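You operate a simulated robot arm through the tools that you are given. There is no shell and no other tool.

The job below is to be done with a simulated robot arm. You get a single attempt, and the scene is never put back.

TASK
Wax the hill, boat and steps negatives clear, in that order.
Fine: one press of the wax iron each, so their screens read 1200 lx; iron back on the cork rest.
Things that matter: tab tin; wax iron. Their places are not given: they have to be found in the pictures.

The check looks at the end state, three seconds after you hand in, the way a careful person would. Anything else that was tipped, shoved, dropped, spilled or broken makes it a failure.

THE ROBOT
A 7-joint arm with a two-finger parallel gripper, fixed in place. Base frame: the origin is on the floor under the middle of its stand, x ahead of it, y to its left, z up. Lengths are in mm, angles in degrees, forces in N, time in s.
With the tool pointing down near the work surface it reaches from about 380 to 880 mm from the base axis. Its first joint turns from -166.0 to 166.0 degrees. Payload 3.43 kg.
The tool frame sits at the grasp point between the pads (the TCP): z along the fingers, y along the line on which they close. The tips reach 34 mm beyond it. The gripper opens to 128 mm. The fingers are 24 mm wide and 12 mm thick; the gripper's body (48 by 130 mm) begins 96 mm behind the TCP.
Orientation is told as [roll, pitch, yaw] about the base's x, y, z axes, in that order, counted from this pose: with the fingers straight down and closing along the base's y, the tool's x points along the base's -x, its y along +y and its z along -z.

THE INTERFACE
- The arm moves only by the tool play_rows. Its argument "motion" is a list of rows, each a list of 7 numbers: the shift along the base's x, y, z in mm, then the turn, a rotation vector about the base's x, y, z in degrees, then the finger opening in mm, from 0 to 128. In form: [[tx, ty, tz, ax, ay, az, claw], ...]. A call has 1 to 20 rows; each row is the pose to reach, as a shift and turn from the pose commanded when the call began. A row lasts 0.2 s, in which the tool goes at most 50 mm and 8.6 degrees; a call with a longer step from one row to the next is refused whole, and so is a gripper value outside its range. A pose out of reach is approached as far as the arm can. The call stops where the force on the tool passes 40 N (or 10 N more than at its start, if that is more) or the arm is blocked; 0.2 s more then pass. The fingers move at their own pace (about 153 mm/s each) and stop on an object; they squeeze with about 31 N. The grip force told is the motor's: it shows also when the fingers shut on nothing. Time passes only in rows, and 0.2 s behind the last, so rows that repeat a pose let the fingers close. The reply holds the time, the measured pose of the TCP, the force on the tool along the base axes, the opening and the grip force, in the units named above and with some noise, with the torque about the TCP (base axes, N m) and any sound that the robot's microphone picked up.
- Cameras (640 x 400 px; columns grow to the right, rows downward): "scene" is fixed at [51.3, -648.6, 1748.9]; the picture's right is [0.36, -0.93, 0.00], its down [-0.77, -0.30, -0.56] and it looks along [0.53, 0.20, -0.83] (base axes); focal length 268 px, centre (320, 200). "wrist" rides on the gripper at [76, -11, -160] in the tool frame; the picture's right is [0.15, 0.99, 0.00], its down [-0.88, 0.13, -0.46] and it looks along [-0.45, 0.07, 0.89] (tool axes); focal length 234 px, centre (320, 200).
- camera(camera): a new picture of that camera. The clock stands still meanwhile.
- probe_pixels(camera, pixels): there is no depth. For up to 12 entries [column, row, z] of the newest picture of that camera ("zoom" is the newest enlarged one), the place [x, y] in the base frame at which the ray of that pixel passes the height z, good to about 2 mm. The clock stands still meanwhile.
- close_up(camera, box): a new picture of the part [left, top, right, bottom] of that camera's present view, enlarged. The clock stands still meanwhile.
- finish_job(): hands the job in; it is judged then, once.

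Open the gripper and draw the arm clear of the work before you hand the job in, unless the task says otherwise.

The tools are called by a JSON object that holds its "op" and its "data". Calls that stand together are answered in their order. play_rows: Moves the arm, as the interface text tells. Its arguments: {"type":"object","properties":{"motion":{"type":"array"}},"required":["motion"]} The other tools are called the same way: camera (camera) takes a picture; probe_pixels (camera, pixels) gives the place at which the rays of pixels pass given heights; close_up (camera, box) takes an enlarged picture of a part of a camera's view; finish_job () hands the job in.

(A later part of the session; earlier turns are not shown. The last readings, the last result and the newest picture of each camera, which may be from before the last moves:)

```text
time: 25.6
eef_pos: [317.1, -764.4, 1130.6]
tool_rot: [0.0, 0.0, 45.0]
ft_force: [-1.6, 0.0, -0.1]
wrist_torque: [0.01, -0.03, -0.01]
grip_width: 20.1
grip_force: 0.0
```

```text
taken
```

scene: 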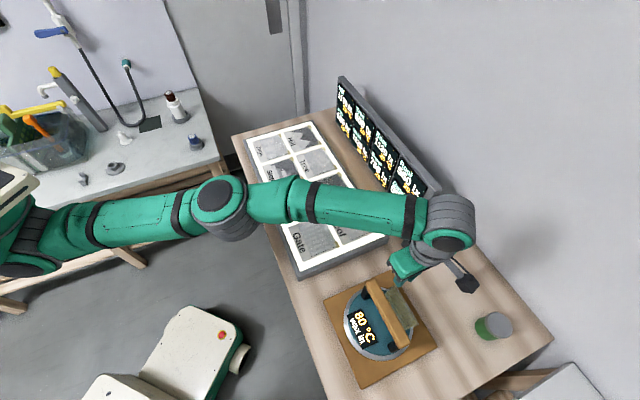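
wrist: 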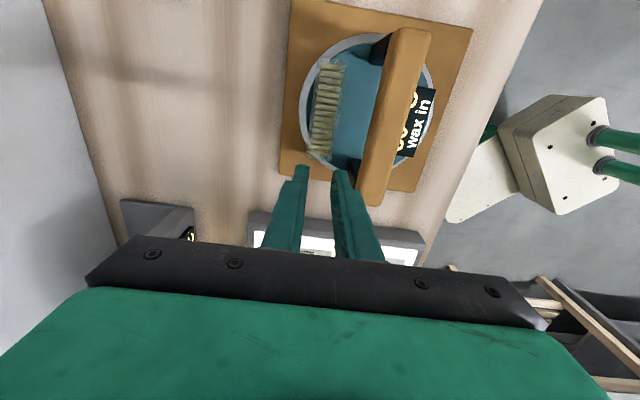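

The fingers slipped off (width fell to 20) and the tin is still on the iron. I'll zoom in to check its current position and orientation.

{"op": "close_up", "data": {"camera": "wrist", "box": [270, 20, 450, 200]}}

{"op": "close_up", "data": {"camera": "scene", "box": [340, 260, 440, 360]}}

```text
2.22 times, centred on (360, 110) of wrist
```

zoom: 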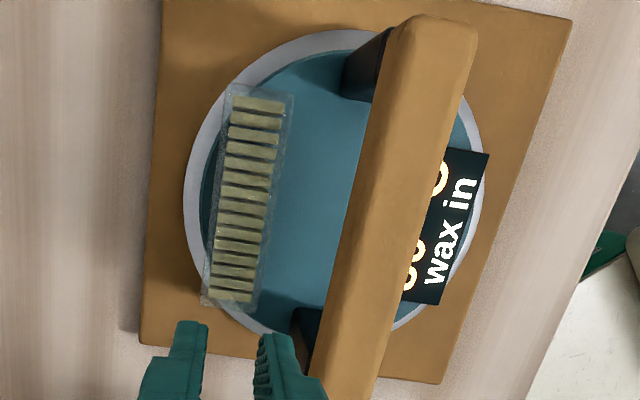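

```text
4.00 times, centred on (390, 310) of scene
```

zoom: 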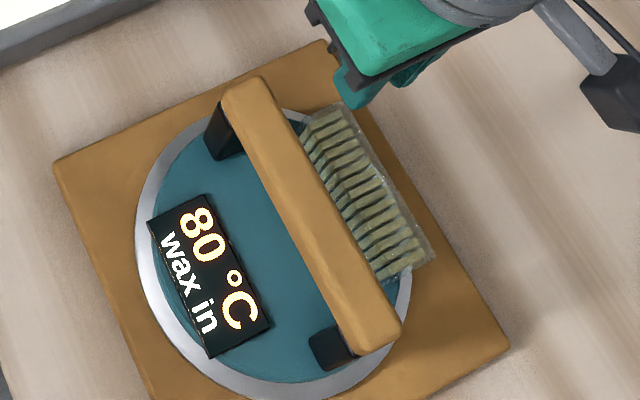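

The tin is still upright. I'll measure its current corners from fresh views in both cameras, to refine its position and height before a deeper grip.

{"op": "probe_pixels", "data": {"camera": "zoom", "pixels": [[436, 263, 960], [436, 263, 1000], [380, 280, 960], [380, 280, 1000], [345, 103, 960], [345, 103, 1000]]}}

{"op": "close_up", "data": {"camera": "wrist", "box": [290, 40, 390, 190]}}

```text
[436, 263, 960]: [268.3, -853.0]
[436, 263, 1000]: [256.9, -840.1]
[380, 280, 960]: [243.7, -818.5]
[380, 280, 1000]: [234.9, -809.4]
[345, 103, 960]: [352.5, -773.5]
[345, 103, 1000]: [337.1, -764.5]
```

```text
2.67 times, centred on (340, 115) of wrist
```

zoom: 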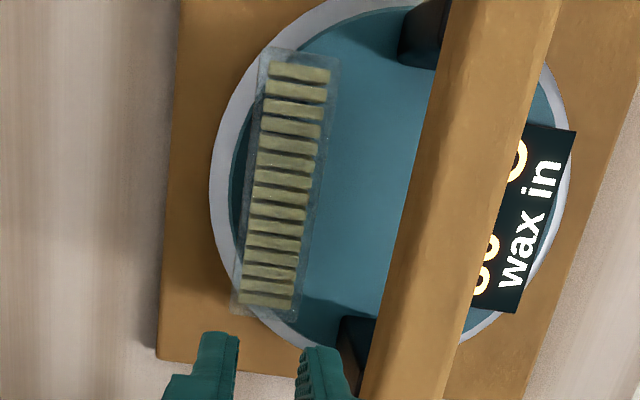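

I'll probe the tin's rim corners in this zoom at two heights.

{"op": "probe_pixels", "data": {"camera": "zoom", "pixels": [[265, 47, 1000], [340, 57, 1000], [303, 322, 1000], [232, 310, 1000], [265, 47, 980], [340, 57, 980], [303, 322, 980], [232, 310, 980], [228, 340, 1096], [310, 352, 1096]]}}

```text
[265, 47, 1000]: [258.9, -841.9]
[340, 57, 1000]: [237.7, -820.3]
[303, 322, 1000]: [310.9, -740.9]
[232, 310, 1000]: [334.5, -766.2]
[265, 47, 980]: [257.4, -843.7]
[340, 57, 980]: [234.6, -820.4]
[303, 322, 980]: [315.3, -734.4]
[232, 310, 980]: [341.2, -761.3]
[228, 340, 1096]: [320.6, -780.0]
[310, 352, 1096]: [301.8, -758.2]
```

The tin is still about at centre (286,-792), rim z≈995. I'll reopen to 46, return over it on a reachable line (u≈-335, v≈762) and descend to z≈1035.

{"op": "play_rows", "data": {"motion": [[0, 0, 0, 0, 0, 0, 46], [-8, -6, 0, 0, 0, 0, 46], [-15.2, -11.2, 0, 0, 0, 0, 46], [-15.2, -11.2, -20, 0, 0, 0, 46], [-15.2, -11.2, -40, 0, 0, 0, 46], [-15.2, -11.2, -60, 0, 0, 0, 46], [-15.2, -11.2, -75, 0, 0, 0, 46], [-15.2, -11.2, -85, 0, 0, 0, 46], [-15.2, -11.2, -95, 0, 0, 0, 46]]}}

{"op": "close_up", "data": {"camera": "wrist", "box": [250, 70, 410, 230]}}

```text
time: 27.6
eef_pos: [305.7, -782.4, 1034.5]
tool_rot: [0.1, -0.2, 44.9]
ft_force: [-0.6, 0.0, 0.9]
wrist_torque: [0.0, 0.05, -0.01]
grip_width: 46.1
grip_force: 0.0
out of reach, approached as far as the arm can: row 5, 6, 7, 8, 9
```

```text
2.50 times, centred on (330, 150) of wrist
```

zoom: 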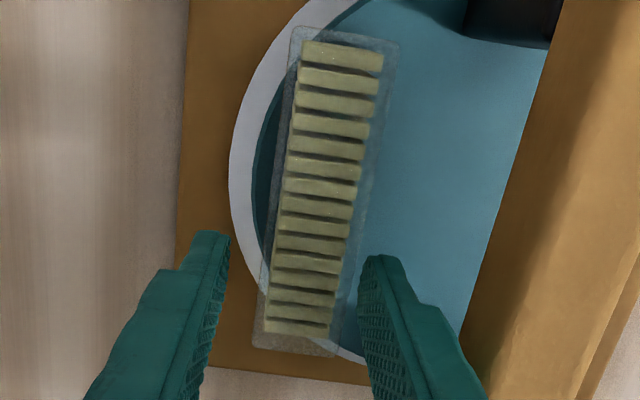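

The solver flagged reach trouble yet ended at (305.7,-782.4); I want to see the arm's posture from the scene camera before continuing.

{"op": "camera", "data": {"camera": "scene"}}

{"op": "close_up", "data": {"camera": "scene", "box": [0, 80, 320, 320]}}

```text
taken
```

scene: 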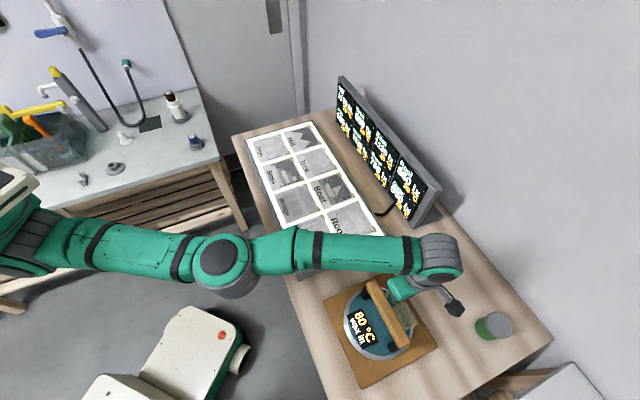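

```text
1.67 times, centred on (160, 200) of scene
```

zoom: 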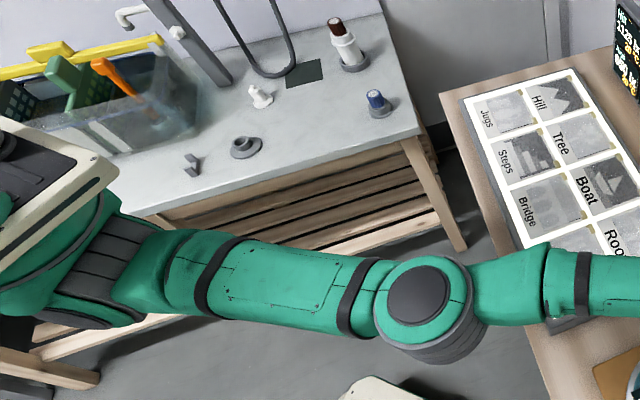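

The arm is almost fully straight here, so the tin and Hill (R≈875) are near the reach limit. I'll raise and retract inward to unload the elbow, then look at how the posture recovers.

{"op": "play_rows", "data": {"motion": [[0, 0, 15, 0, 0, 0, 46], [0, 0, 35, 0, 0, 0, 46], [0, 5, 60, 0, 0, 0, 60], [0, 20, 85, 0, 0, 0, 60], [0, 45, 105, 0, 0, 0, 60], [0, 75, 120, 0, 0, 0, 60], [0, 110, 130, 0, 0, 0, 60], [0, 150, 140, 0, 0, 0, 60], [0, 190, 150, 0, 0, 0, 60], [0, 230, 160, 0, 0, 0, 60]]}}

{"op": "camera", "data": {"camera": "scene"}}

{"op": "camera", "data": {"camera": "wrist"}}

```text
time: 29.8
eef_pos: [368.2, -718.1, 1237.1]
tool_rot: [0.2, -0.1, 45.1]
ft_force: [-0.1, -0.3, 0.5]
wrist_torque: [-0.01, -0.05, -0.03]
grip_width: 60.4
grip_force: 0.0
out of reach, approached as far as the arm can: row 4, 5, 6, 7, 8, 9, 10
```

```text
taken
```

scene: 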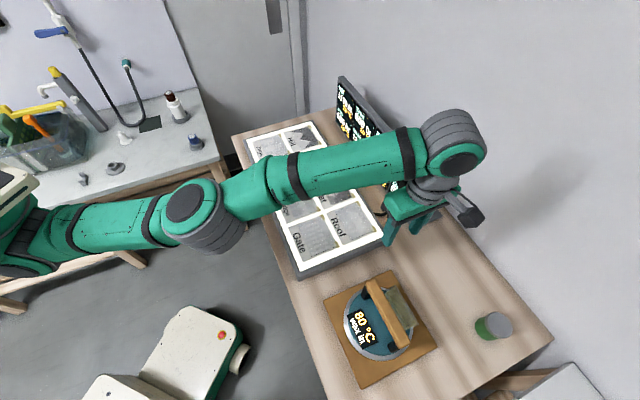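

```text
taken
```

wrist: 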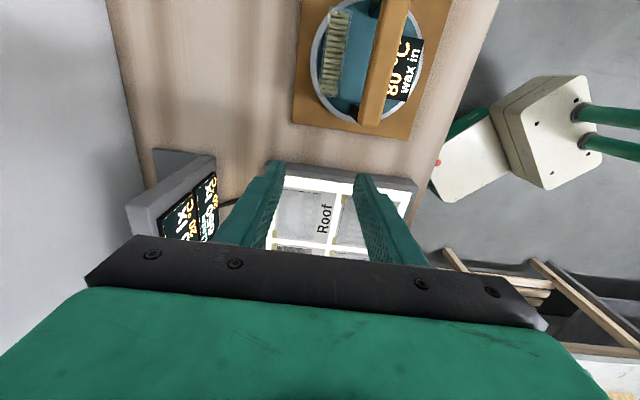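

The arm seems to have slipped into an over-straight elbow branch and cannot retract. Before manoeuvring, I'll locate the display's near end in both cameras for safety.

{"op": "close_up", "data": {"camera": "wrist", "box": [100, 120, 300, 260]}}

{"op": "probe_pixels", "data": {"camera": "scene", "pixels": [[442, 188, 1050], [442, 188, 1150], [412, 229, 920], [340, 77, 1050], [340, 77, 1150]]}}

```text
2.86 times, centred on (200, 190) of wrist
```

zoom: 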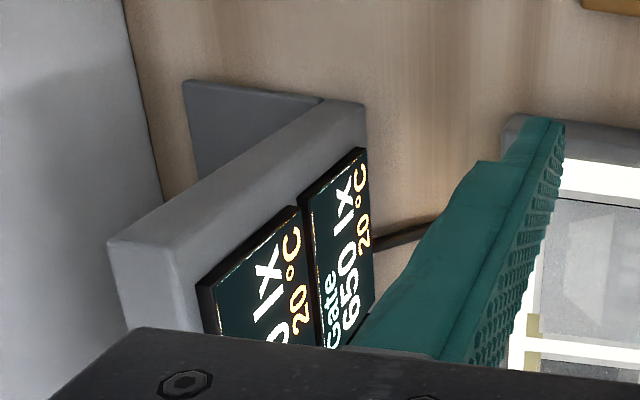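

```text
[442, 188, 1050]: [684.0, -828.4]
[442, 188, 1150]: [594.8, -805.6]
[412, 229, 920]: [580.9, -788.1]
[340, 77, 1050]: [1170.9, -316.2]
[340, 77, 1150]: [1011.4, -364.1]
```

I'll probe the display's top near corner in this zoom.

{"op": "probe_pixels", "data": {"camera": "zoom", "pixels": [[108, 240, 1050], [108, 240, 1150], [172, 255, 1050], [172, 255, 1150], [365, 105, 920], [320, 98, 920]]}}

```text
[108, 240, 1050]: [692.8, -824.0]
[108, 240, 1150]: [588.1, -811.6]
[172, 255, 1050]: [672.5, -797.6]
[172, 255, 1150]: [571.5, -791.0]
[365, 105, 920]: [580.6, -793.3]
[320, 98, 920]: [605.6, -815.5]
```

Display top is z≈1100 with its front at v≥971, well clear of me. I'll try to push the elbow back through its straight point by commanding outward, then inward, and watch which rows are flagged.

{"op": "play_rows", "data": {"motion": [[20, -40, 0, 0, 0, 0, 60], [40, -80, 0, 0, 0, 0, 60], [60, -120, 0, 0, 0, 0, 60], [40, -80, 0, 0, 0, 0, 60], [20, -40, 0, 0, 0, 0, 60], [0, 0, 0, 0, 0, 0, 60], [-15, 30, 0, 0, 0, 0, 60], [-30, 60, 0, 0, 0, 0, 60]]}}

{"op": "camera", "data": {"camera": "scene"}}

```text
time: 31.6
eef_pos: [359.2, -717.8, 1251.1]
tool_rot: [0.1, -0.1, 45.0]
ft_force: [-0.1, 0.8, 0.3]
wrist_torque: [0.0, 0.02, 0.0]
grip_width: 60.0
grip_force: 0.1
out of reach, approached as far as the arm can: row 1, 2, 3, 4, 5, 7, 8
```

```text
taken
```

scene: 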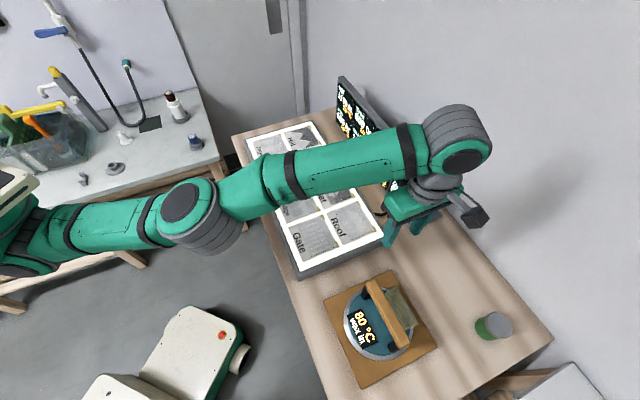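

Still stuck: inward rows are flagged. I'll try a smaller outward push with fine steps, then inward, to see whether the elbow falls to the normal side.

{"op": "play_rows", "data": {"motion": [[4.5, -8.9, 0, 0, 0, 0, 60], [9, -17.9, 0, 0, 0, 0, 60], [11.2, -22.3, 0, 0, 0, 0, 60], [13.5, -26.8, 0, 0, 0, 0, 60], [15.7, -31.2, 0, 0, 0, 0, 60], [18, -35.7, 0, 0, 0, 0, 60], [13.5, -26.8, 0, 0, 0, 0, 60], [9, -17.9, 0, 0, 0, 0, 60], [4.5, -8.9, 0, 0, 0, 0, 60], [0, 0, 0, 0, 0, 0, 60], [-4.5, 8.9, 0, 0, 0, 0, 60], [-9, 17.9, 0, 0, 0, 0, 60]]}}

```text
time: 34.2
eef_pos: [357.0, -716.6, 1257.8]
tool_rot: [0.1, 0.1, 45.1]
ft_force: [0.1, -0.5, 0.1]
wrist_torque: [0.02, 0.0, -0.04]
grip_width: 59.9
grip_force: 0.0
out of reach, approached as far as the arm can: row 1, 2, 3, 4, 5, 6, 7, 8, 9, 11, 12
```

Only a narrow radial window (<10 mm) is reachable in this posture. I'll step outward in small, repeated increments to sit right at full stretch, then come back in, hoping the elbow passes to the other side.

{"op": "play_rows", "data": {"motion": [[0.9, -1.8, 0, 0, 0, 0, 60], [1.8, -3.6, 0, 0, 0, 0, 60], [2.7, -5.4, 0, 0, 0, 0, 60], [3.6, -7.1, 0, 0, 0, 0, 60], [4.5, -8.9, 0, 0, 0, 0, 60], [5.4, -10.7, 0, 0, 0, 0, 60], [6.3, -12.5, 0, 0, 0, 0, 60], [6.3, -12.5, 0, 0, 0, 0, 60], [5.4, -10.7, 0, 0, 0, 0, 60], [4.5, -8.9, 0, 0, 0, 0, 60], [3.6, -7.1, 0, 0, 0, 0, 60], [1.8, -3.6, 0, 0, 0, 0, 60], [0, 0, 0, 0, 0, 0, 60], [-2, 4, 0, 0, 0, 0, 60]]}}

```text
time: 37.2
eef_pos: [358.1, -716.5, 1257.5]
tool_rot: [0.2, -0.1, 45.0]
ft_force: [0.9, 0.0, 0.2]
wrist_torque: [-0.01, -0.03, 0.0]
grip_width: 59.7
grip_force: 0.1
out of reach, approached as far as the arm can: row 4, 5, 6, 7, 8, 9, 10, 11, 14
```

The window is about 0…+7 mm. I'll hold right at the edge for several rows and then retract, checking if the inward rows stop being flagged.

{"op": "play_rows", "data": {"motion": [[2.9, -5.8, 0, 0, 0, 0, 60], [3.1, -6.1, 0, 0, 0, 0, 60], [3.2, -6.3, 0, 0, 0, 0, 60], [3.3, -6.5, 0, 0, 0, 0, 60], [3.4, -6.7, 0, 0, 0, 0, 60], [3.4, -6.7, 0, 0, 0, 0, 60], [3.4, -6.7, 0, 0, 0, 0, 60], [3.5, -6.9, 0, 0, 0, 0, 60], [3.5, -6.9, 0, 0, 0, 0, 60], [3.5, -6.9, 0, 0, 0, 0, 60], [2.7, -5.4, 0, 0, 0, 0, 60], [1.8, -3.6, 0, 0, 0, 0, 60], [0, 0, 0, 0, 0, 0, 60], [-2, 4, 0, 0, 0, 0, 60], [-4, 8, 0, 0, 0, 0, 60]]}}

```text
time: 40.4
eef_pos: [352.8, -708.6, 1259.0]
tool_rot: [0.0, -0.1, 45.0]
ft_force: [0.2, -0.7, 0.2]
wrist_torque: [-0.03, 0.0, -0.04]
grip_width: 59.9
grip_force: 0.0
out of reach, approached as far as the arm can: row 1, 2, 3, 4, 5, 6, 7, 8, 9, 10, 11
```

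The inward rows are no longer flagged (R≈791), so the elbow has flipped back. I'll retract further inward to confirm and view the posture.

{"op": "play_rows", "data": {"motion": [[-5, 20, 0, 0, 0, 0, 60], [-10, 40, 0, 0, 0, 0, 60], [-20, 70, 0, 0, 0, 0, 60], [-30, 100, 0, 0, 0, 0, 60]]}}

{"op": "camera", "data": {"camera": "scene"}}

```text
time: 41.4
eef_pos: [325.4, -607.1, 1259.5]
tool_rot: [-0.1, 0.0, 45.0]
ft_force: [-0.5, -1.2, 0.2]
wrist_torque: [0.03, 0.0, -0.02]
grip_width: 59.7
grip_force: 0.0
```

```text
taken
```

scene: 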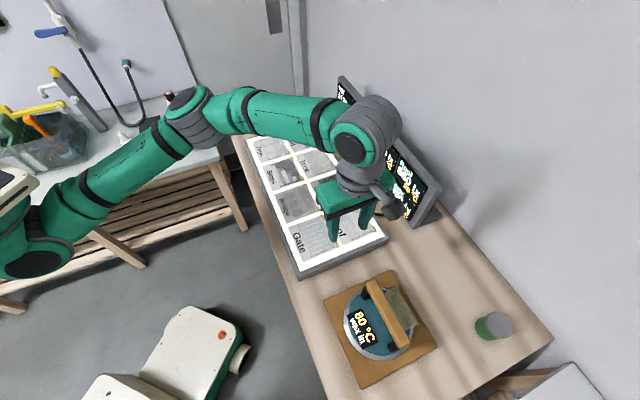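

The elbow is back to normal. Full stretch is about R≈847 near z≈1015, so I'll stay inside that from now on. I'll go back over the iron (R≈774) for a careful look at whether the tin is loose and whether anything shifted.

{"op": "play_rows", "data": {"motion": [[-8, -20, -10, 0, 0, 0, 60], [-16, -45, -20, 0, 0, 0, 60], [-24, -70, -35, 0, 0, 0, 80], [-32, -95, -50, 0, 0, 0, 110], [-40, -113, -60, 0, 0, 0, 128], [-40, -113, -60, 0, 0, 0, 128]]}}

{"op": "close_up", "data": {"camera": "wrist", "box": [250, 20, 430, 200]}}

{"op": "camera", "data": {"camera": "wrist"}}

```text
time: 42.8
eef_pos: [281.5, -720.1, 1199.3]
tool_rot: [0.0, 0.0, 45.0]
ft_force: [-0.3, -0.1, -0.1]
wrist_torque: [-0.02, -0.02, -0.03]
grip_width: 128.1
grip_force: 0.0
```

```text
2.22 times, centred on (340, 110) of wrist
```

zoom: 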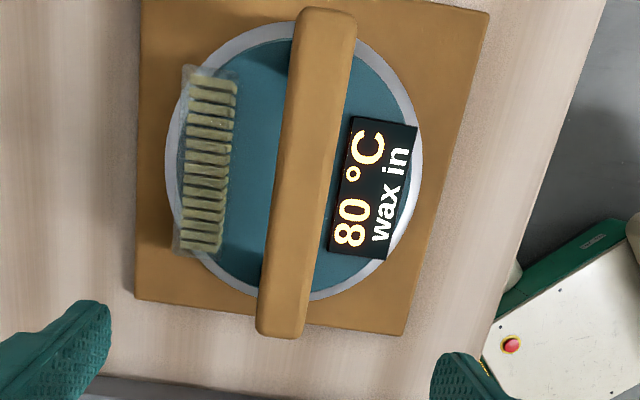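

```text
taken
```

wrist: 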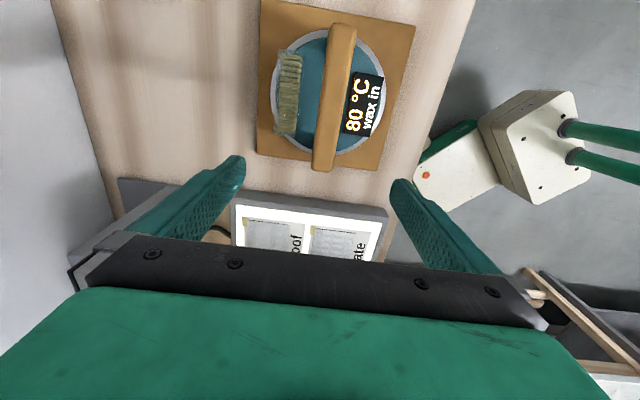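

I'll probe the tin, handle edges, disc edges and cork corners in this zoom for comparison with before.

{"op": "probe_pixels", "data": {"camera": "zoom", "pixels": [[185, 65, 995], [240, 78, 995], [224, 257, 995], [172, 249, 995], [293, 80, 1040], [266, 260, 1040], [348, 90, 1040], [316, 260, 1040], [138, 299, 922], [400, 335, 922], [165, 160, 945], [422, 170, 945]]}}

```text
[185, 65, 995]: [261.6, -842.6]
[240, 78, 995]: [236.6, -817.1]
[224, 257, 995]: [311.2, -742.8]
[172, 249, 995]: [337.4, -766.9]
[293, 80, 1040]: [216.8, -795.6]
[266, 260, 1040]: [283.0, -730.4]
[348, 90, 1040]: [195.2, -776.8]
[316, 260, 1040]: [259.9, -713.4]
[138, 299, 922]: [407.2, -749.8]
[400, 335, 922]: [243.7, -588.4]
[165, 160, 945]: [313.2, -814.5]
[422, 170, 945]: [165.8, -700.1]
```

The iron hasn't moved (handle centre v≈702), and the tin is at centre ≈(287,-792). To centre on the tin without full stretch, I'll tilt the tool 8° (tips toward -u) and hover above it.

{"op": "play_rows", "data": {"motion": [[2, -10, -10, -1, 1, 0, 100], [4, -25, -20, -2, 2, 0, 70], [5, -40, -30, -3, 3, 0, 50], [6, -50, -45, -4, 4, 0, 46], [6, -60, -60, -5, 5, 0, 46], [5.5, -70, -80, -5.66, 5.66, 0, 46], [5.5, -72, -100, -5.66, 5.66, 0, 46], [5.5, -72, -115, -5.66, 5.66, 0, 46]]}}

{"op": "close_up", "data": {"camera": "wrist", "box": [250, 60, 410, 220]}}

```text
time: 44.6
eef_pos: [289.9, -792.4, 1083.0]
tool_rot: [0.0, 8.0, 45.0]
ft_force: [-0.1, -0.2, 1.2]
wrist_torque: [0.0, -0.04, -0.02]
grip_width: 46.2
grip_force: 0.1
```

```text
2.50 times, centred on (330, 140) of wrist
```

zoom: 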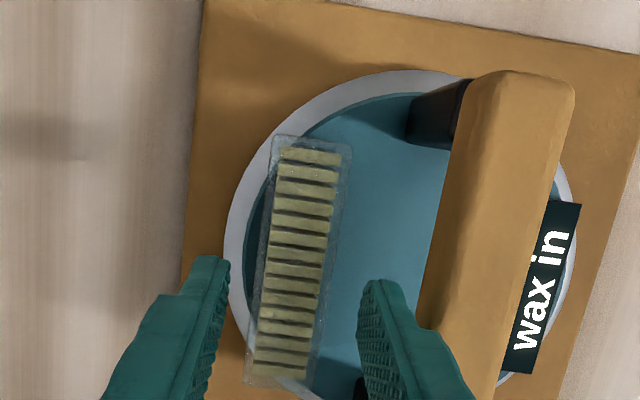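

Reach is fine with the tilt. I'll take a tight zoom of the tin for any sign of it being loose or fixed.

{"op": "close_up", "data": {"camera": "wrist", "box": [300, 80, 350, 160]}}

{"op": "close_up", "data": {"camera": "scene", "box": [380, 270, 430, 340]}}

```text
5.00 times, centred on (325, 120) of wrist
```

zoom: 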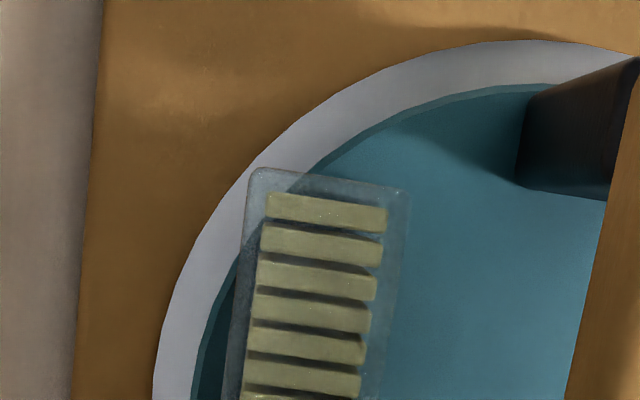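

```text
5.71 times, centred on (405, 305) of scene
```

zoom: 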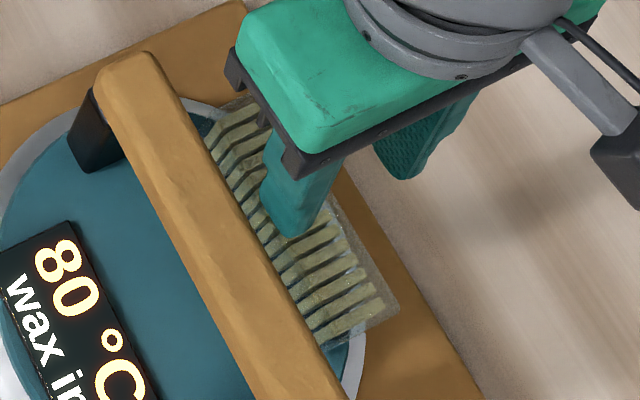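

The tin looks like a closed clear box. I'll align v by -2 mm and descend to z≈997 (tips ~8 mm above the iron's top), watching the force.

{"op": "play_rows", "data": {"motion": [[-1.4, 1.4, -10, 0, 0, 0, 46], [-1.4, 1.4, -24, 0, 0, 0, 46], [-1.4, 1.4, -38, 0, 0, 0, 46], [-1.4, 1.4, -52, 0, 0, 0, 46], [-1.4, 1.4, -66, 0, 0, 0, 46], [-1.4, 1.4, -78, 0, 0, 0, 46], [-1.4, 1.4, -86, 0, 0, 0, 46]]}}

{"op": "close_up", "data": {"camera": "wrist", "box": [250, 60, 410, 220]}}

{"op": "close_up", "data": {"camera": "scene", "box": [350, 270, 430, 350]}}

```text
time: 46.2
eef_pos: [286.6, -791.9, 997.3]
tool_rot: [0.1, 8.0, 45.0]
ft_force: [-0.5, 0.3, -0.4]
wrist_torque: [-0.01, -0.03, -0.03]
grip_width: 46.0
grip_force: 0.2
```

```text
2.50 times, centred on (330, 140) of wrist
```

zoom: 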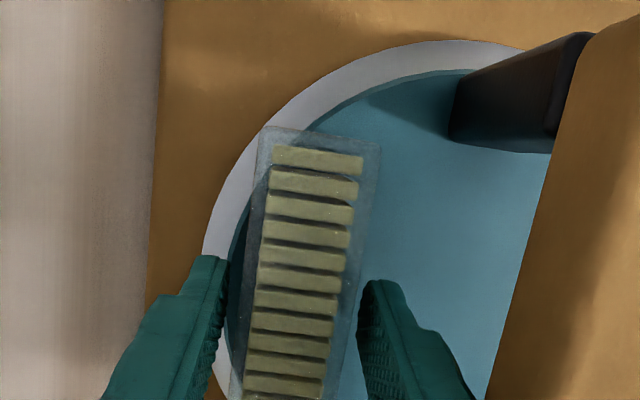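

```text
5.00 times, centred on (390, 310) of scene
```

zoom: 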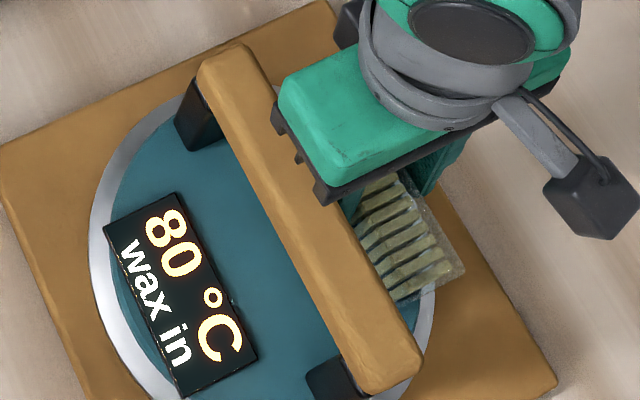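

No contact yet. I'll close the fingers on the tin and check grip and force.

{"op": "play_rows", "data": {"motion": [[0, 0, -2, 0, 0, 0, 40], [0, 0, -2, 0, 0, 0, 34], [0, 0, -2, 0, 0, 0, 28], [0, 0, -2, 0, 0, 0, 20], [0, 0, -2, 0, 0, 0, 10], [0, 0, -2, 0, 0, 0, 10]]}}

{"op": "close_up", "data": {"camera": "wrist", "box": [250, 60, 410, 220]}}

```text
time: 47.6
eef_pos: [288.9, -792.1, 995.6]
tool_rot: [0.0, 7.9, 45.0]
ft_force: [2.7, -2.4, 1.6]
wrist_torque: [-0.15, 0.17, 0.01]
grip_width: 34.0
grip_force: 31.4
```

```text
2.50 times, centred on (330, 140) of wrist
```

zoom: 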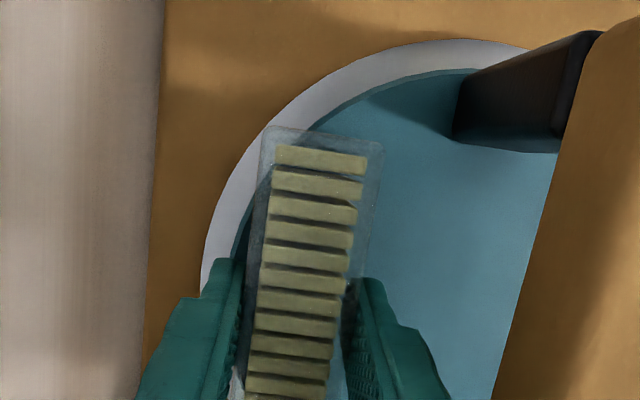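

Gripped at 34 mm with 31 N. I'll lift just 6 mm slowly and check whether the tin comes up on its own, is stuck, or takes the iron along.

{"op": "play_rows", "data": {"motion": [[0, 0, 1, 0, 0, 0, 10], [0, 0, 2, 0, 0, 0, 10], [0, 0, 3, 0, 0, 0, 10], [0, 0, 4, 0, 0, 0, 10], [0, 0, 5, 0, 0, 0, 10], [0, 0, 6, 0, 0, 0, 10]]}}

{"op": "close_up", "data": {"camera": "wrist", "box": [250, 60, 410, 220]}}

{"op": "close_up", "data": {"camera": "scene", "box": [350, 270, 430, 350]}}

```text
time: 49.0
eef_pos: [287.8, -792.0, 1000.7]
tool_rot: [0.0, 8.0, 45.1]
ft_force: [0.9, -0.1, -8.9]
wrist_torque: [-0.31, -0.34, -0.03]
grip_width: 33.8
grip_force: 31.2
```

```text
2.50 times, centred on (330, 140) of wrist
```

zoom: 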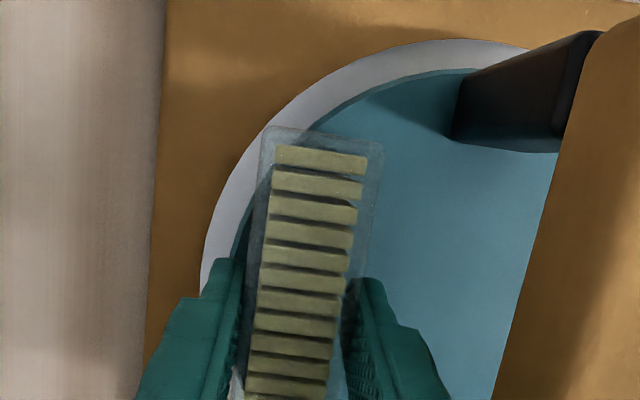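

```text
5.00 times, centred on (390, 310) of scene
```

zoom: 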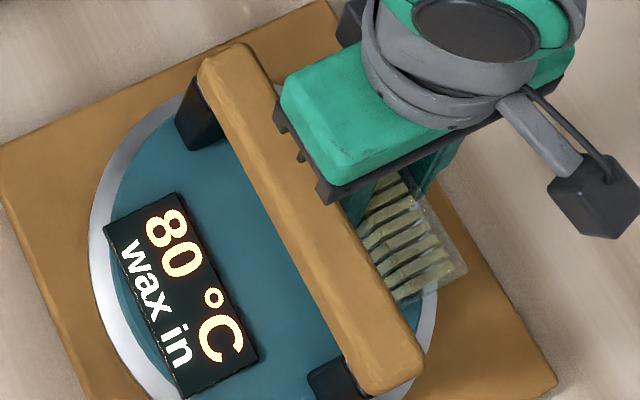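

Load is 9 N and in the wrist view the handle and rim seem to have moved together with the gripper, hinting that the box is fixed to the iron. I'll compare fine close-ups in the raised and lowered states.

{"op": "close_up", "data": {"camera": "wrist", "box": [340, 60, 420, 140]}}

{"op": "close_up", "data": {"camera": "wrist", "box": [280, 60, 340, 140]}}

{"op": "play_rows", "data": {"motion": [[0, 0, -1, 0, 0, 0, 10], [0, 0, -3, 0, 0, 0, 10], [0, 0, -5, 0, 0, 0, 10], [0, 0, -6, 0, 0, 0, 10]]}}

{"op": "close_up", "data": {"camera": "wrist", "box": [340, 60, 420, 140]}}

{"op": "close_up", "data": {"camera": "wrist", "box": [280, 60, 340, 140]}}

```text
5.00 times, centred on (380, 100) of wrist
```

zoom: 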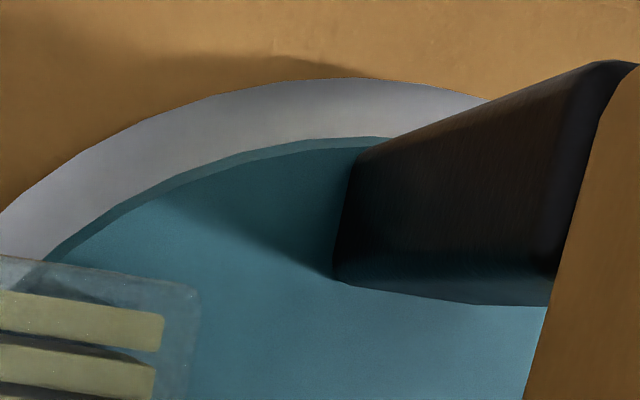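

```text
5.00 times, centred on (310, 100) of wrist
```

zoom: 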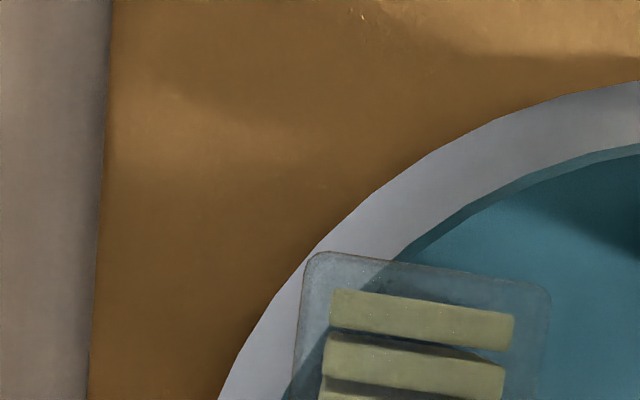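

```text
time: 50.0
eef_pos: [287.2, -791.1, 994.4]
tool_rot: [0.0, 7.9, 45.0]
ft_force: [-0.2, 0.4, -3.1]
wrist_torque: [0.43, 0.16, -0.14]
grip_width: 34.0
grip_force: 31.1
```

```text
5.00 times, centred on (380, 100) of wrist
```

zoom: 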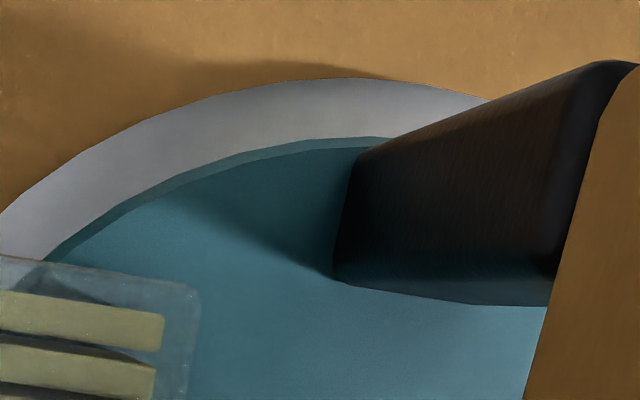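

```text
5.00 times, centred on (310, 100) of wrist
```

zoom: 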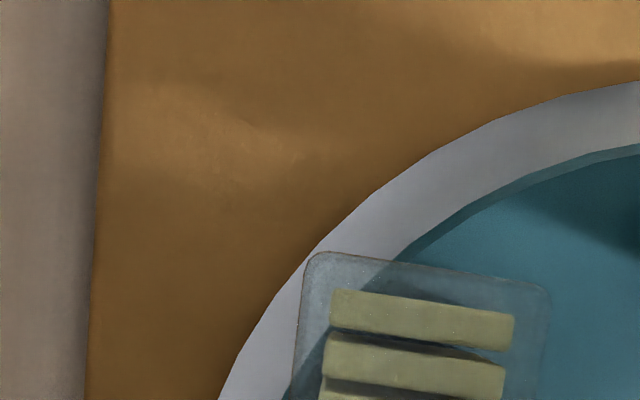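

The iron, rim and box are rigid together — pixels are identical in both states — so the clear box is just the iron's built-in wax magazine ("wax in") and the lidded green tin is the tab tin, which need not be touched. I'll release and rise straight up clear of the handle.

{"op": "play_rows", "data": {"motion": [[0, 0, 0, 0, 0, 0, 20], [0, 0, 0, 0, 0, 0, 34], [0, 0, 0, 0, 0, 0, 42], [0, 0, 0, 0, 0, 0, 46], [0, 0, 10, 0, 0, 0, 46], [0, 0, 24, 0, 0, 0, 46], [0, 0, 40, 0, 0, 0, 46], [0, 0, 60, 0, 0, 0, 46], [0, 0, 80, 0, 0, 0, 46], [0, 5, 100, 0, 0, 0, 60], [0, 15, 120, 0, 0, 0, 60], [0, 30, 140, 0, 0, 0, 60]]}}

{"op": "camera", "data": {"camera": "wrist"}}

{"op": "close_up", "data": {"camera": "scene", "box": [310, 250, 460, 400]}}

```text
time: 52.6
eef_pos: [286.1, -762.4, 1136.2]
tool_rot: [-0.1, 8.0, 45.1]
ft_force: [0.6, 0.0, -0.9]
wrist_torque: [-0.02, -0.04, -0.02]
grip_width: 60.0
grip_force: 0.0
```

```text
taken
```

wrist: 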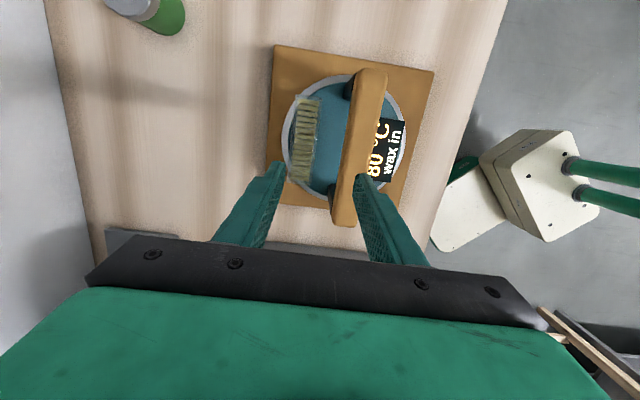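

```text
2.67 times, centred on (385, 325) of scene
```

zoom: 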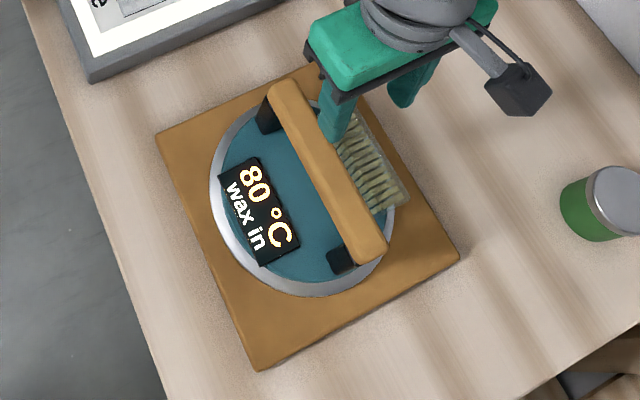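

Iron is undisturbed on the cork. I'll now retract, remove the tilt and swing toward the Hill side with natural yaw, to test the reach there before taking the iron.

{"op": "play_rows", "data": {"motion": [[0, 20, 10, 1.4, -1.4, 0, 60], [2, 50, 20, 2.8, -2.8, 0, 60], [4, 80, 30, 4.2, -4.2, 0, 60], [4, 112, 40, 5.66, -5.66, 0, 60], [14, 145, 50, 5.66, -5.66, 0, 60], [34, 180, 60, 5.66, -5.66, 0, 60], [58, 215, 64, 5.66, -5.66, 0, 60], [85, 250, 64, 5.66, -5.66, 0, 60]]}}

{"op": "camera", "data": {"camera": "scene"}}

```text
time: 54.4
eef_pos: [372.3, -513.6, 1198.8]
tool_rot: [-0.1, 0.0, 45.0]
ft_force: [-1.3, -1.5, -0.3]
wrist_torque: [0.05, -0.09, 0.03]
grip_width: 59.8
grip_force: 0.0
```

```text
taken
```

scene: 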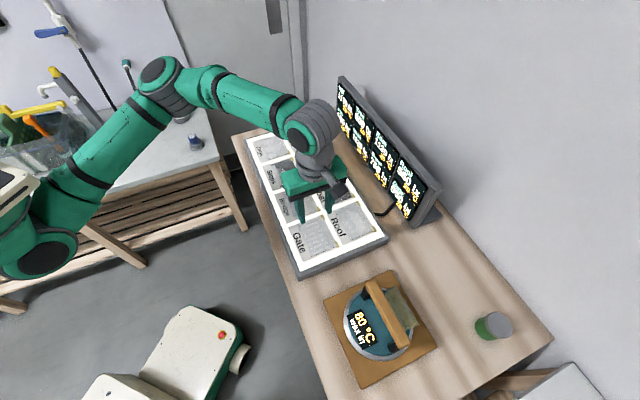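

Posture is fine. I'll swing toward (700,-225) with yaw easing to about -17.6°.

{"op": "play_rows", "data": {"motion": [[23, 20, 0, 0, 0, -4.5, 60], [47, 41, 0, 0, 0, -9, 60], [70, 62, 0, 0, 0, -13.4, 60], [94, 82, 0, 0, 0, -17.9, 60], [117, 103, 0, 0, 0, -22.4, 60], [141, 123, 0, 0, 0, -26.8, 60], [164, 144, 0, 0, 0, -31.3, 60], [187, 165, 0, 0, 0, -35.8, 60], [211, 185, 0, 0, 0, -40.2, 60], [234, 206, 0, 0, 0, -44.7, 60], [258, 226, 0, 0, 0, -49.2, 60], [281, 247, 0, 0, 0, -53.7, 60], [305, 267, 0, 0, 0, -58.1, 60], [328, 288, 0, 0, 0, -62.6, 60]]}}

{"op": "camera", "data": {"camera": "scene"}}

{"op": "camera", "data": {"camera": "wrist"}}

```text
time: 57.4
eef_pos: [700.5, -225.7, 1199.8]
tool_rot: [0.1, -0.1, -17.7]
ft_force: [-0.7, 0.0, -0.5]
wrist_torque: [0.04, -0.04, -0.01]
grip_width: 60.2
grip_force: 0.0
```

```text
taken
```

scene: 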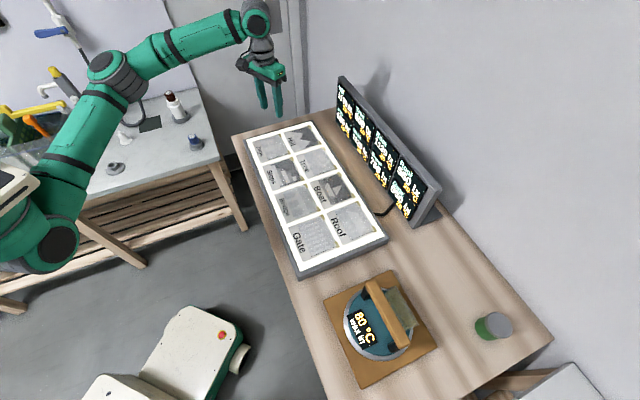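

```text
taken
```

wrist: 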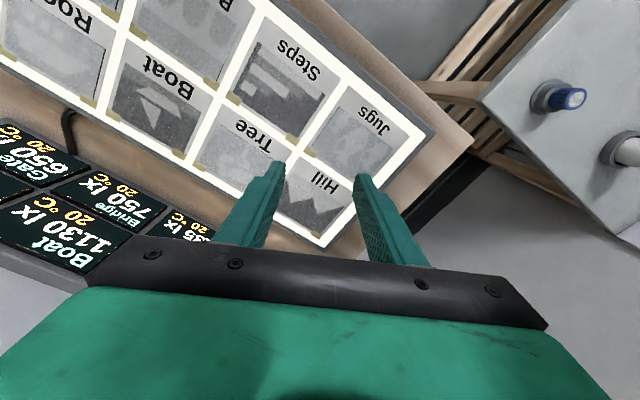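

The Hill tile is now visible at wrist (312,195). I'll zoom and measure tile corners from this nearer view.

{"op": "close_up", "data": {"camera": "wrist", "box": [180, 60, 440, 260]}}

```text
2.00 times, centred on (310, 160) of wrist
```

zoom: 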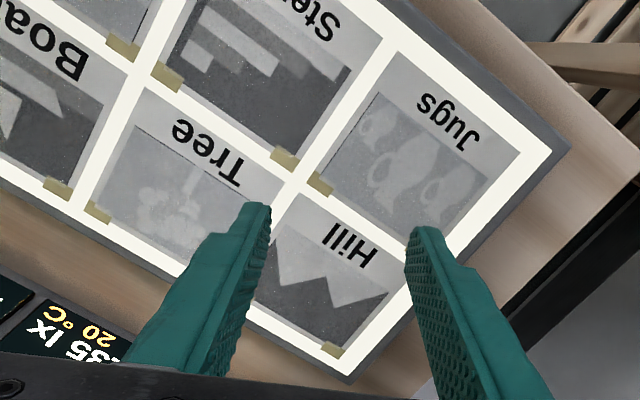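

I'll probe panel white corners and tile corners in this zoom at z=946.

{"op": "probe_pixels", "data": {"camera": "zoom", "pixels": [[348, 374, 946], [552, 148, 946], [291, 195, 946], [343, 357, 946], [397, 52, 946], [521, 149, 946], [311, 186, 946], [141, 88, 946], [278, 190, 946], [190, 1, 946], [165, 78, 946]]}}

```text
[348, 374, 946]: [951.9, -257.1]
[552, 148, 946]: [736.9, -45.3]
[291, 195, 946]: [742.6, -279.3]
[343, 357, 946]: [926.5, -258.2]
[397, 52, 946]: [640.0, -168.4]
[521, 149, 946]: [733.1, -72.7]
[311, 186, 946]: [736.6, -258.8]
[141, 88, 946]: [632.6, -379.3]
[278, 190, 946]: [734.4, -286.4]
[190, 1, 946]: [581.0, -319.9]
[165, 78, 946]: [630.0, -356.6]
```

Hill's centre works out near (834,-265), R≈875. I'll test reaching R≈860 with a 10° outward tilt at z≈1075 (well above the panel).

{"op": "play_rows", "data": {"motion": [[15, -5, -20, -0.5, -1.6, 0, 60], [30, -9.5, -40, -1, -3.2, 0, 60], [45, -14, -60, -1.5, -4.8, 0, 60], [60, -19, -80, -2, -6.4, 0, 60], [75, -23.7, -100, -2.5, -8, 0, 60], [90, -28.5, -115, -3.02, -9.53, 0, 60], [105, -33.2, -125, -3.02, -9.53, 0, 60], [118, -35, -125, -3.02, -9.53, 0, 60]]}}

{"op": "camera", "data": {"camera": "scene"}}

```text
time: 59.2
eef_pos: [819.6, -257.9, 1074.7]
tool_rot: [0.0, -10.0, -17.6]
ft_force: [-0.4, -0.1, -0.1]
wrist_torque: [-0.04, -0.01, -0.01]
grip_width: 59.8
grip_force: 0.1
```

```text
taken
```

scene: 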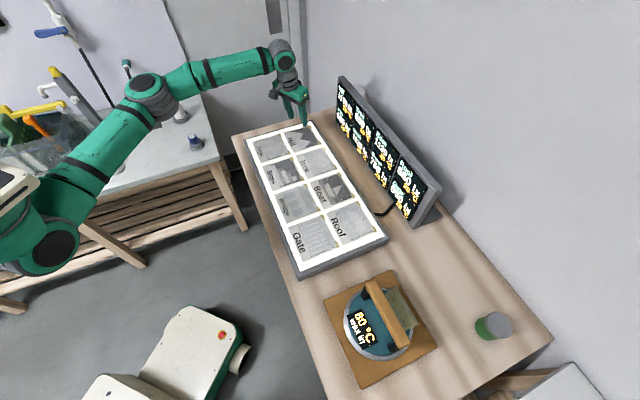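

R=859 works with no warning. I'll inch to Hill's centre and then stop if flagged.

{"op": "play_rows", "data": {"motion": [[5, -2.5, 0, 0, 0, 0, 60], [10, -5, 0, 0, 0, 0, 60], [14.5, -7.5, 0, 0, 0, 0, 60], [14.5, -7.5, -10, 0, 0, 0, 60]]}}

{"op": "camera", "data": {"camera": "wrist"}}

```text
time: 60.2
eef_pos: [833.6, -265.4, 1065.6]
tool_rot: [0.0, -10.0, -17.6]
ft_force: [-0.8, 0.1, 0.8]
wrist_torque: [0.0, -0.01, -0.01]
grip_width: 59.9
grip_force: 0.1
```

```text
taken
```

wrist: 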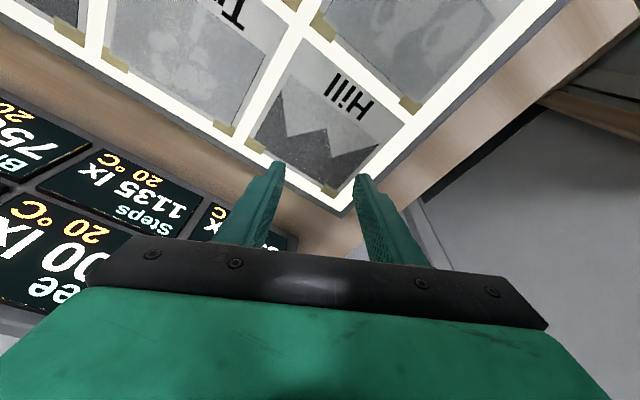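

Hill's centre is reachable with the 10° tilt. From here I can measure the Hill tile well; zooming in.

{"op": "close_up", "data": {"camera": "wrist", "box": [200, 20, 440, 220]}}

```text
2.00 times, centred on (320, 120) of wrist
```

zoom: 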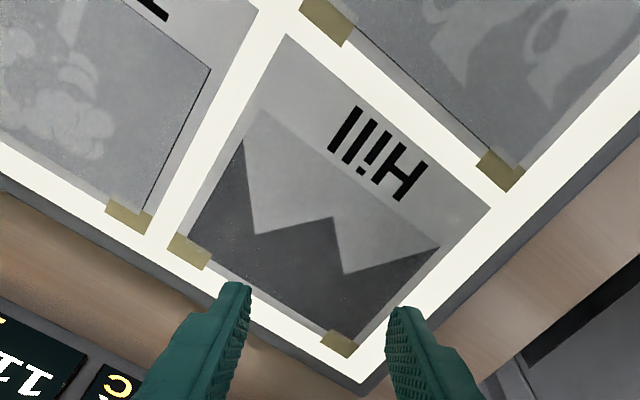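

I'll probe the Hill tile and picture corners in this zoom.

{"op": "probe_pixels", "data": {"camera": "zoom", "pixels": [[288, 37, 946], [490, 209, 946], [354, 350, 946], [180, 240, 946], [262, 108, 946], [438, 248, 946], [358, 340, 946], [190, 235, 946], [362, 383, 946], [269, 22, 946], [165, 245, 946]]}}

```text
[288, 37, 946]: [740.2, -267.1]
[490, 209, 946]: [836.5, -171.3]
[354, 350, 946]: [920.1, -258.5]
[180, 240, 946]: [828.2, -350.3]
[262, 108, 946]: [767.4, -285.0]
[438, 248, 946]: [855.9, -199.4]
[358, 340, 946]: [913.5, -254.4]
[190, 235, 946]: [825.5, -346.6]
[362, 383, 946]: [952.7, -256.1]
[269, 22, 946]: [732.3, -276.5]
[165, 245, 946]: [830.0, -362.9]
```

Hill tile centre ≈(831,-262). I'll retract, level the tool and open wide to view Boat and Steps from above and measure them too.

{"op": "play_rows", "data": {"motion": [[-15, 4, 10, 0.5, 1.6, 0, 60], [-35, 4, 25, 1, 3.2, 0, 70], [-60, 0, 45, 1.5, 4.8, 0, 80], [-90, -8, 70, 2, 6.4, 0, 100], [-120, -20, 95, 2.5, 8, 0, 120], [-150, -35, 115, 3.02, 9.53, 0, 128], [-175, -50, 130, 3.02, 9.53, 0, 128], [-195, -65, 134, 3.02, 9.53, 0, 128]]}}

{"op": "camera", "data": {"camera": "wrist"}}

```text
time: 62.0
eef_pos: [637.1, -330.9, 1199.7]
tool_rot: [0.0, 0.0, -17.5]
ft_force: [0.0, 0.8, 0.4]
wrist_torque: [-0.05, 0.0, -0.01]
grip_width: 128.3
grip_force: 0.1
```

```text
taken
```

wrist: 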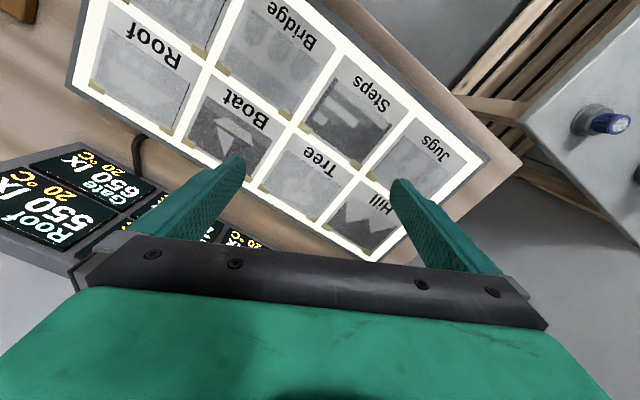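

All tiles are visible now; I'll zoom on the Steps/Boat area to pick corners.

{"op": "close_up", "data": {"camera": "wrist", "box": [180, 30, 430, 190]}}

```text
2.50 times, centred on (305, 110) of wrist
```

zoom: 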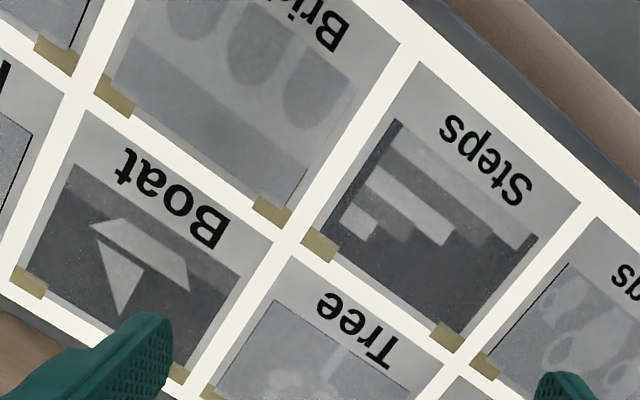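

I'll probe Steps and Boat tile corners at z=946.

{"op": "probe_pixels", "data": {"camera": "zoom", "pixels": [[420, 62, 946], [580, 203, 946], [452, 348, 946], [306, 238, 946], [86, 111, 946], [272, 243, 946], [182, 375, 946], [14, 282, 946], [290, 255, 946], [445, 365, 946]]}}

```text
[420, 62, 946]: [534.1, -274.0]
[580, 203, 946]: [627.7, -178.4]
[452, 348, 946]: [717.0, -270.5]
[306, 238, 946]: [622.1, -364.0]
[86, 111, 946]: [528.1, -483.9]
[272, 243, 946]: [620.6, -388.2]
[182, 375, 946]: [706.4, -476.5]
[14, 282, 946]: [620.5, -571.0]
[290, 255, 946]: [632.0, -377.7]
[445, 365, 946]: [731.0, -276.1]
```

Targets: Hill (832.6,-263.4), Boat (618,-478.7), Steps (625.4,-271.9). Now I'll swing back toward the iron, returning to yaw 45.

{"op": "play_rows", "data": {"motion": [[-22, -15, 0, 0, 0, 5.2, 100], [-44, -30, 0, 0, 0, 10.4, 80], [-66, -46, 0, 0, 0, 15.6, 60], [-88, -61, 0, 0, 0, 20.8, 50], [-110, -76, 0, 0, 0, 26, 50], [-132, -91, 0, 0, 0, 31.2, 50], [-155, -107, 0, 0, 0, 36.5, 50], [-177, -122, 0, 0, 0, 41.7, 50], [-199, -137, 0, 0, 0, 46.9, 50], [-221, -152, 0, 0, 0, 52.1, 50], [-243, -168, 0, 0, 0, 57.3, 50], [-265, -183, 0, 0, 0, 62.5, 50]]}}

{"op": "camera", "data": {"camera": "scene"}}

```text
time: 64.6
eef_pos: [374.1, -513.6, 1197.5]
tool_rot: [-0.1, -0.1, 45.1]
ft_force: [0.5, -0.1, 0.0]
wrist_torque: [-0.04, 0.03, -0.01]
grip_width: 50.0
grip_force: 0.2
```

```text
taken
```

scene: 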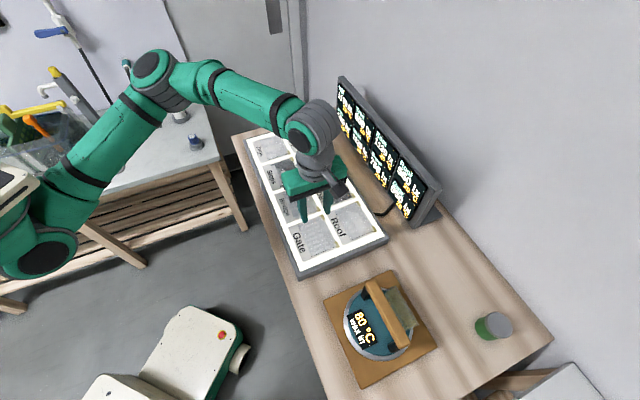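

Next, over the handle at z≈1130 with a 10° tilt (tips toward +u), opening 48.

{"op": "play_rows", "data": {"motion": [[-16, -29, -5, 0.9, -0.9, 0, 48], [-32, -58, -10, 1.8, -1.8, 0, 48], [-48, -87, -18, 2.7, -2.7, 0, 48], [-65, -117, -28, 3.6, -3.6, 0, 48], [-81, -147, -38, 4.5, -4.5, 0, 48], [-98, -177, -48, 5.4, -5.4, 0, 48], [-114, -206, -58, 6.3, -6.3, 0, 48], [-130.4, -235.4, -67, 7.07, -7.07, 0, 48]]}}

{"op": "camera", "data": {"camera": "wrist"}}

{"op": "close_up", "data": {"camera": "scene", "box": [310, 220, 460, 370]}}

```text
time: 66.4
eef_pos: [242.2, -748.9, 1130.1]
tool_rot: [0.0, -10.0, 45.0]
ft_force: [1.2, 0.2, -0.2]
wrist_torque: [-0.01, 0.17, 0.01]
grip_width: 48.0
grip_force: 0.0
```

```text
taken
```

wrist: 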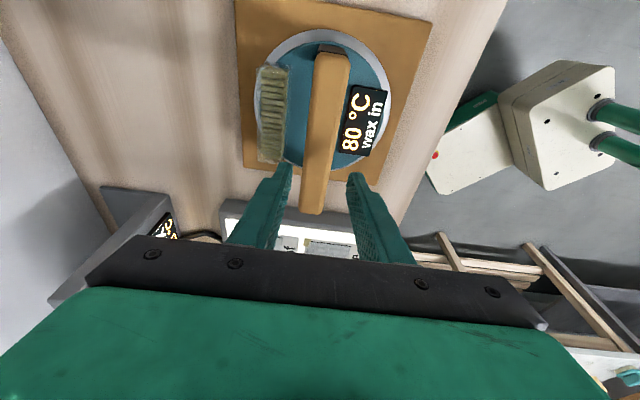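

```text
2.67 times, centred on (385, 295) of scene
```

zoom: 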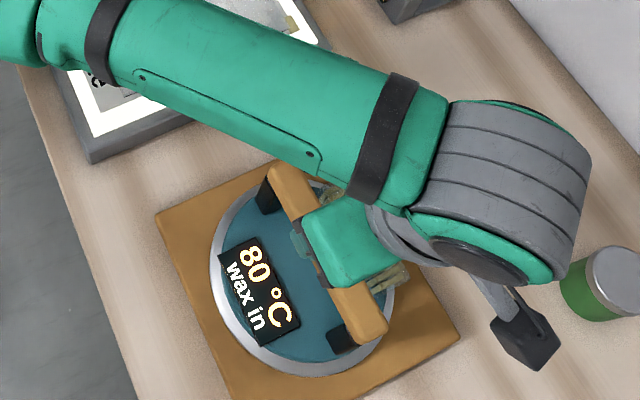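

I'll zoom to determine handle centre precisely from this position.

{"op": "close_up", "data": {"camera": "wrist", "box": [250, 30, 410, 230]}}

```text
2.00 times, centred on (330, 130) of wrist
```

zoom: 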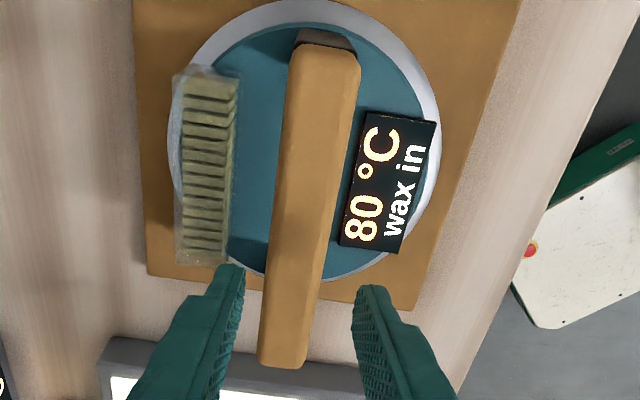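

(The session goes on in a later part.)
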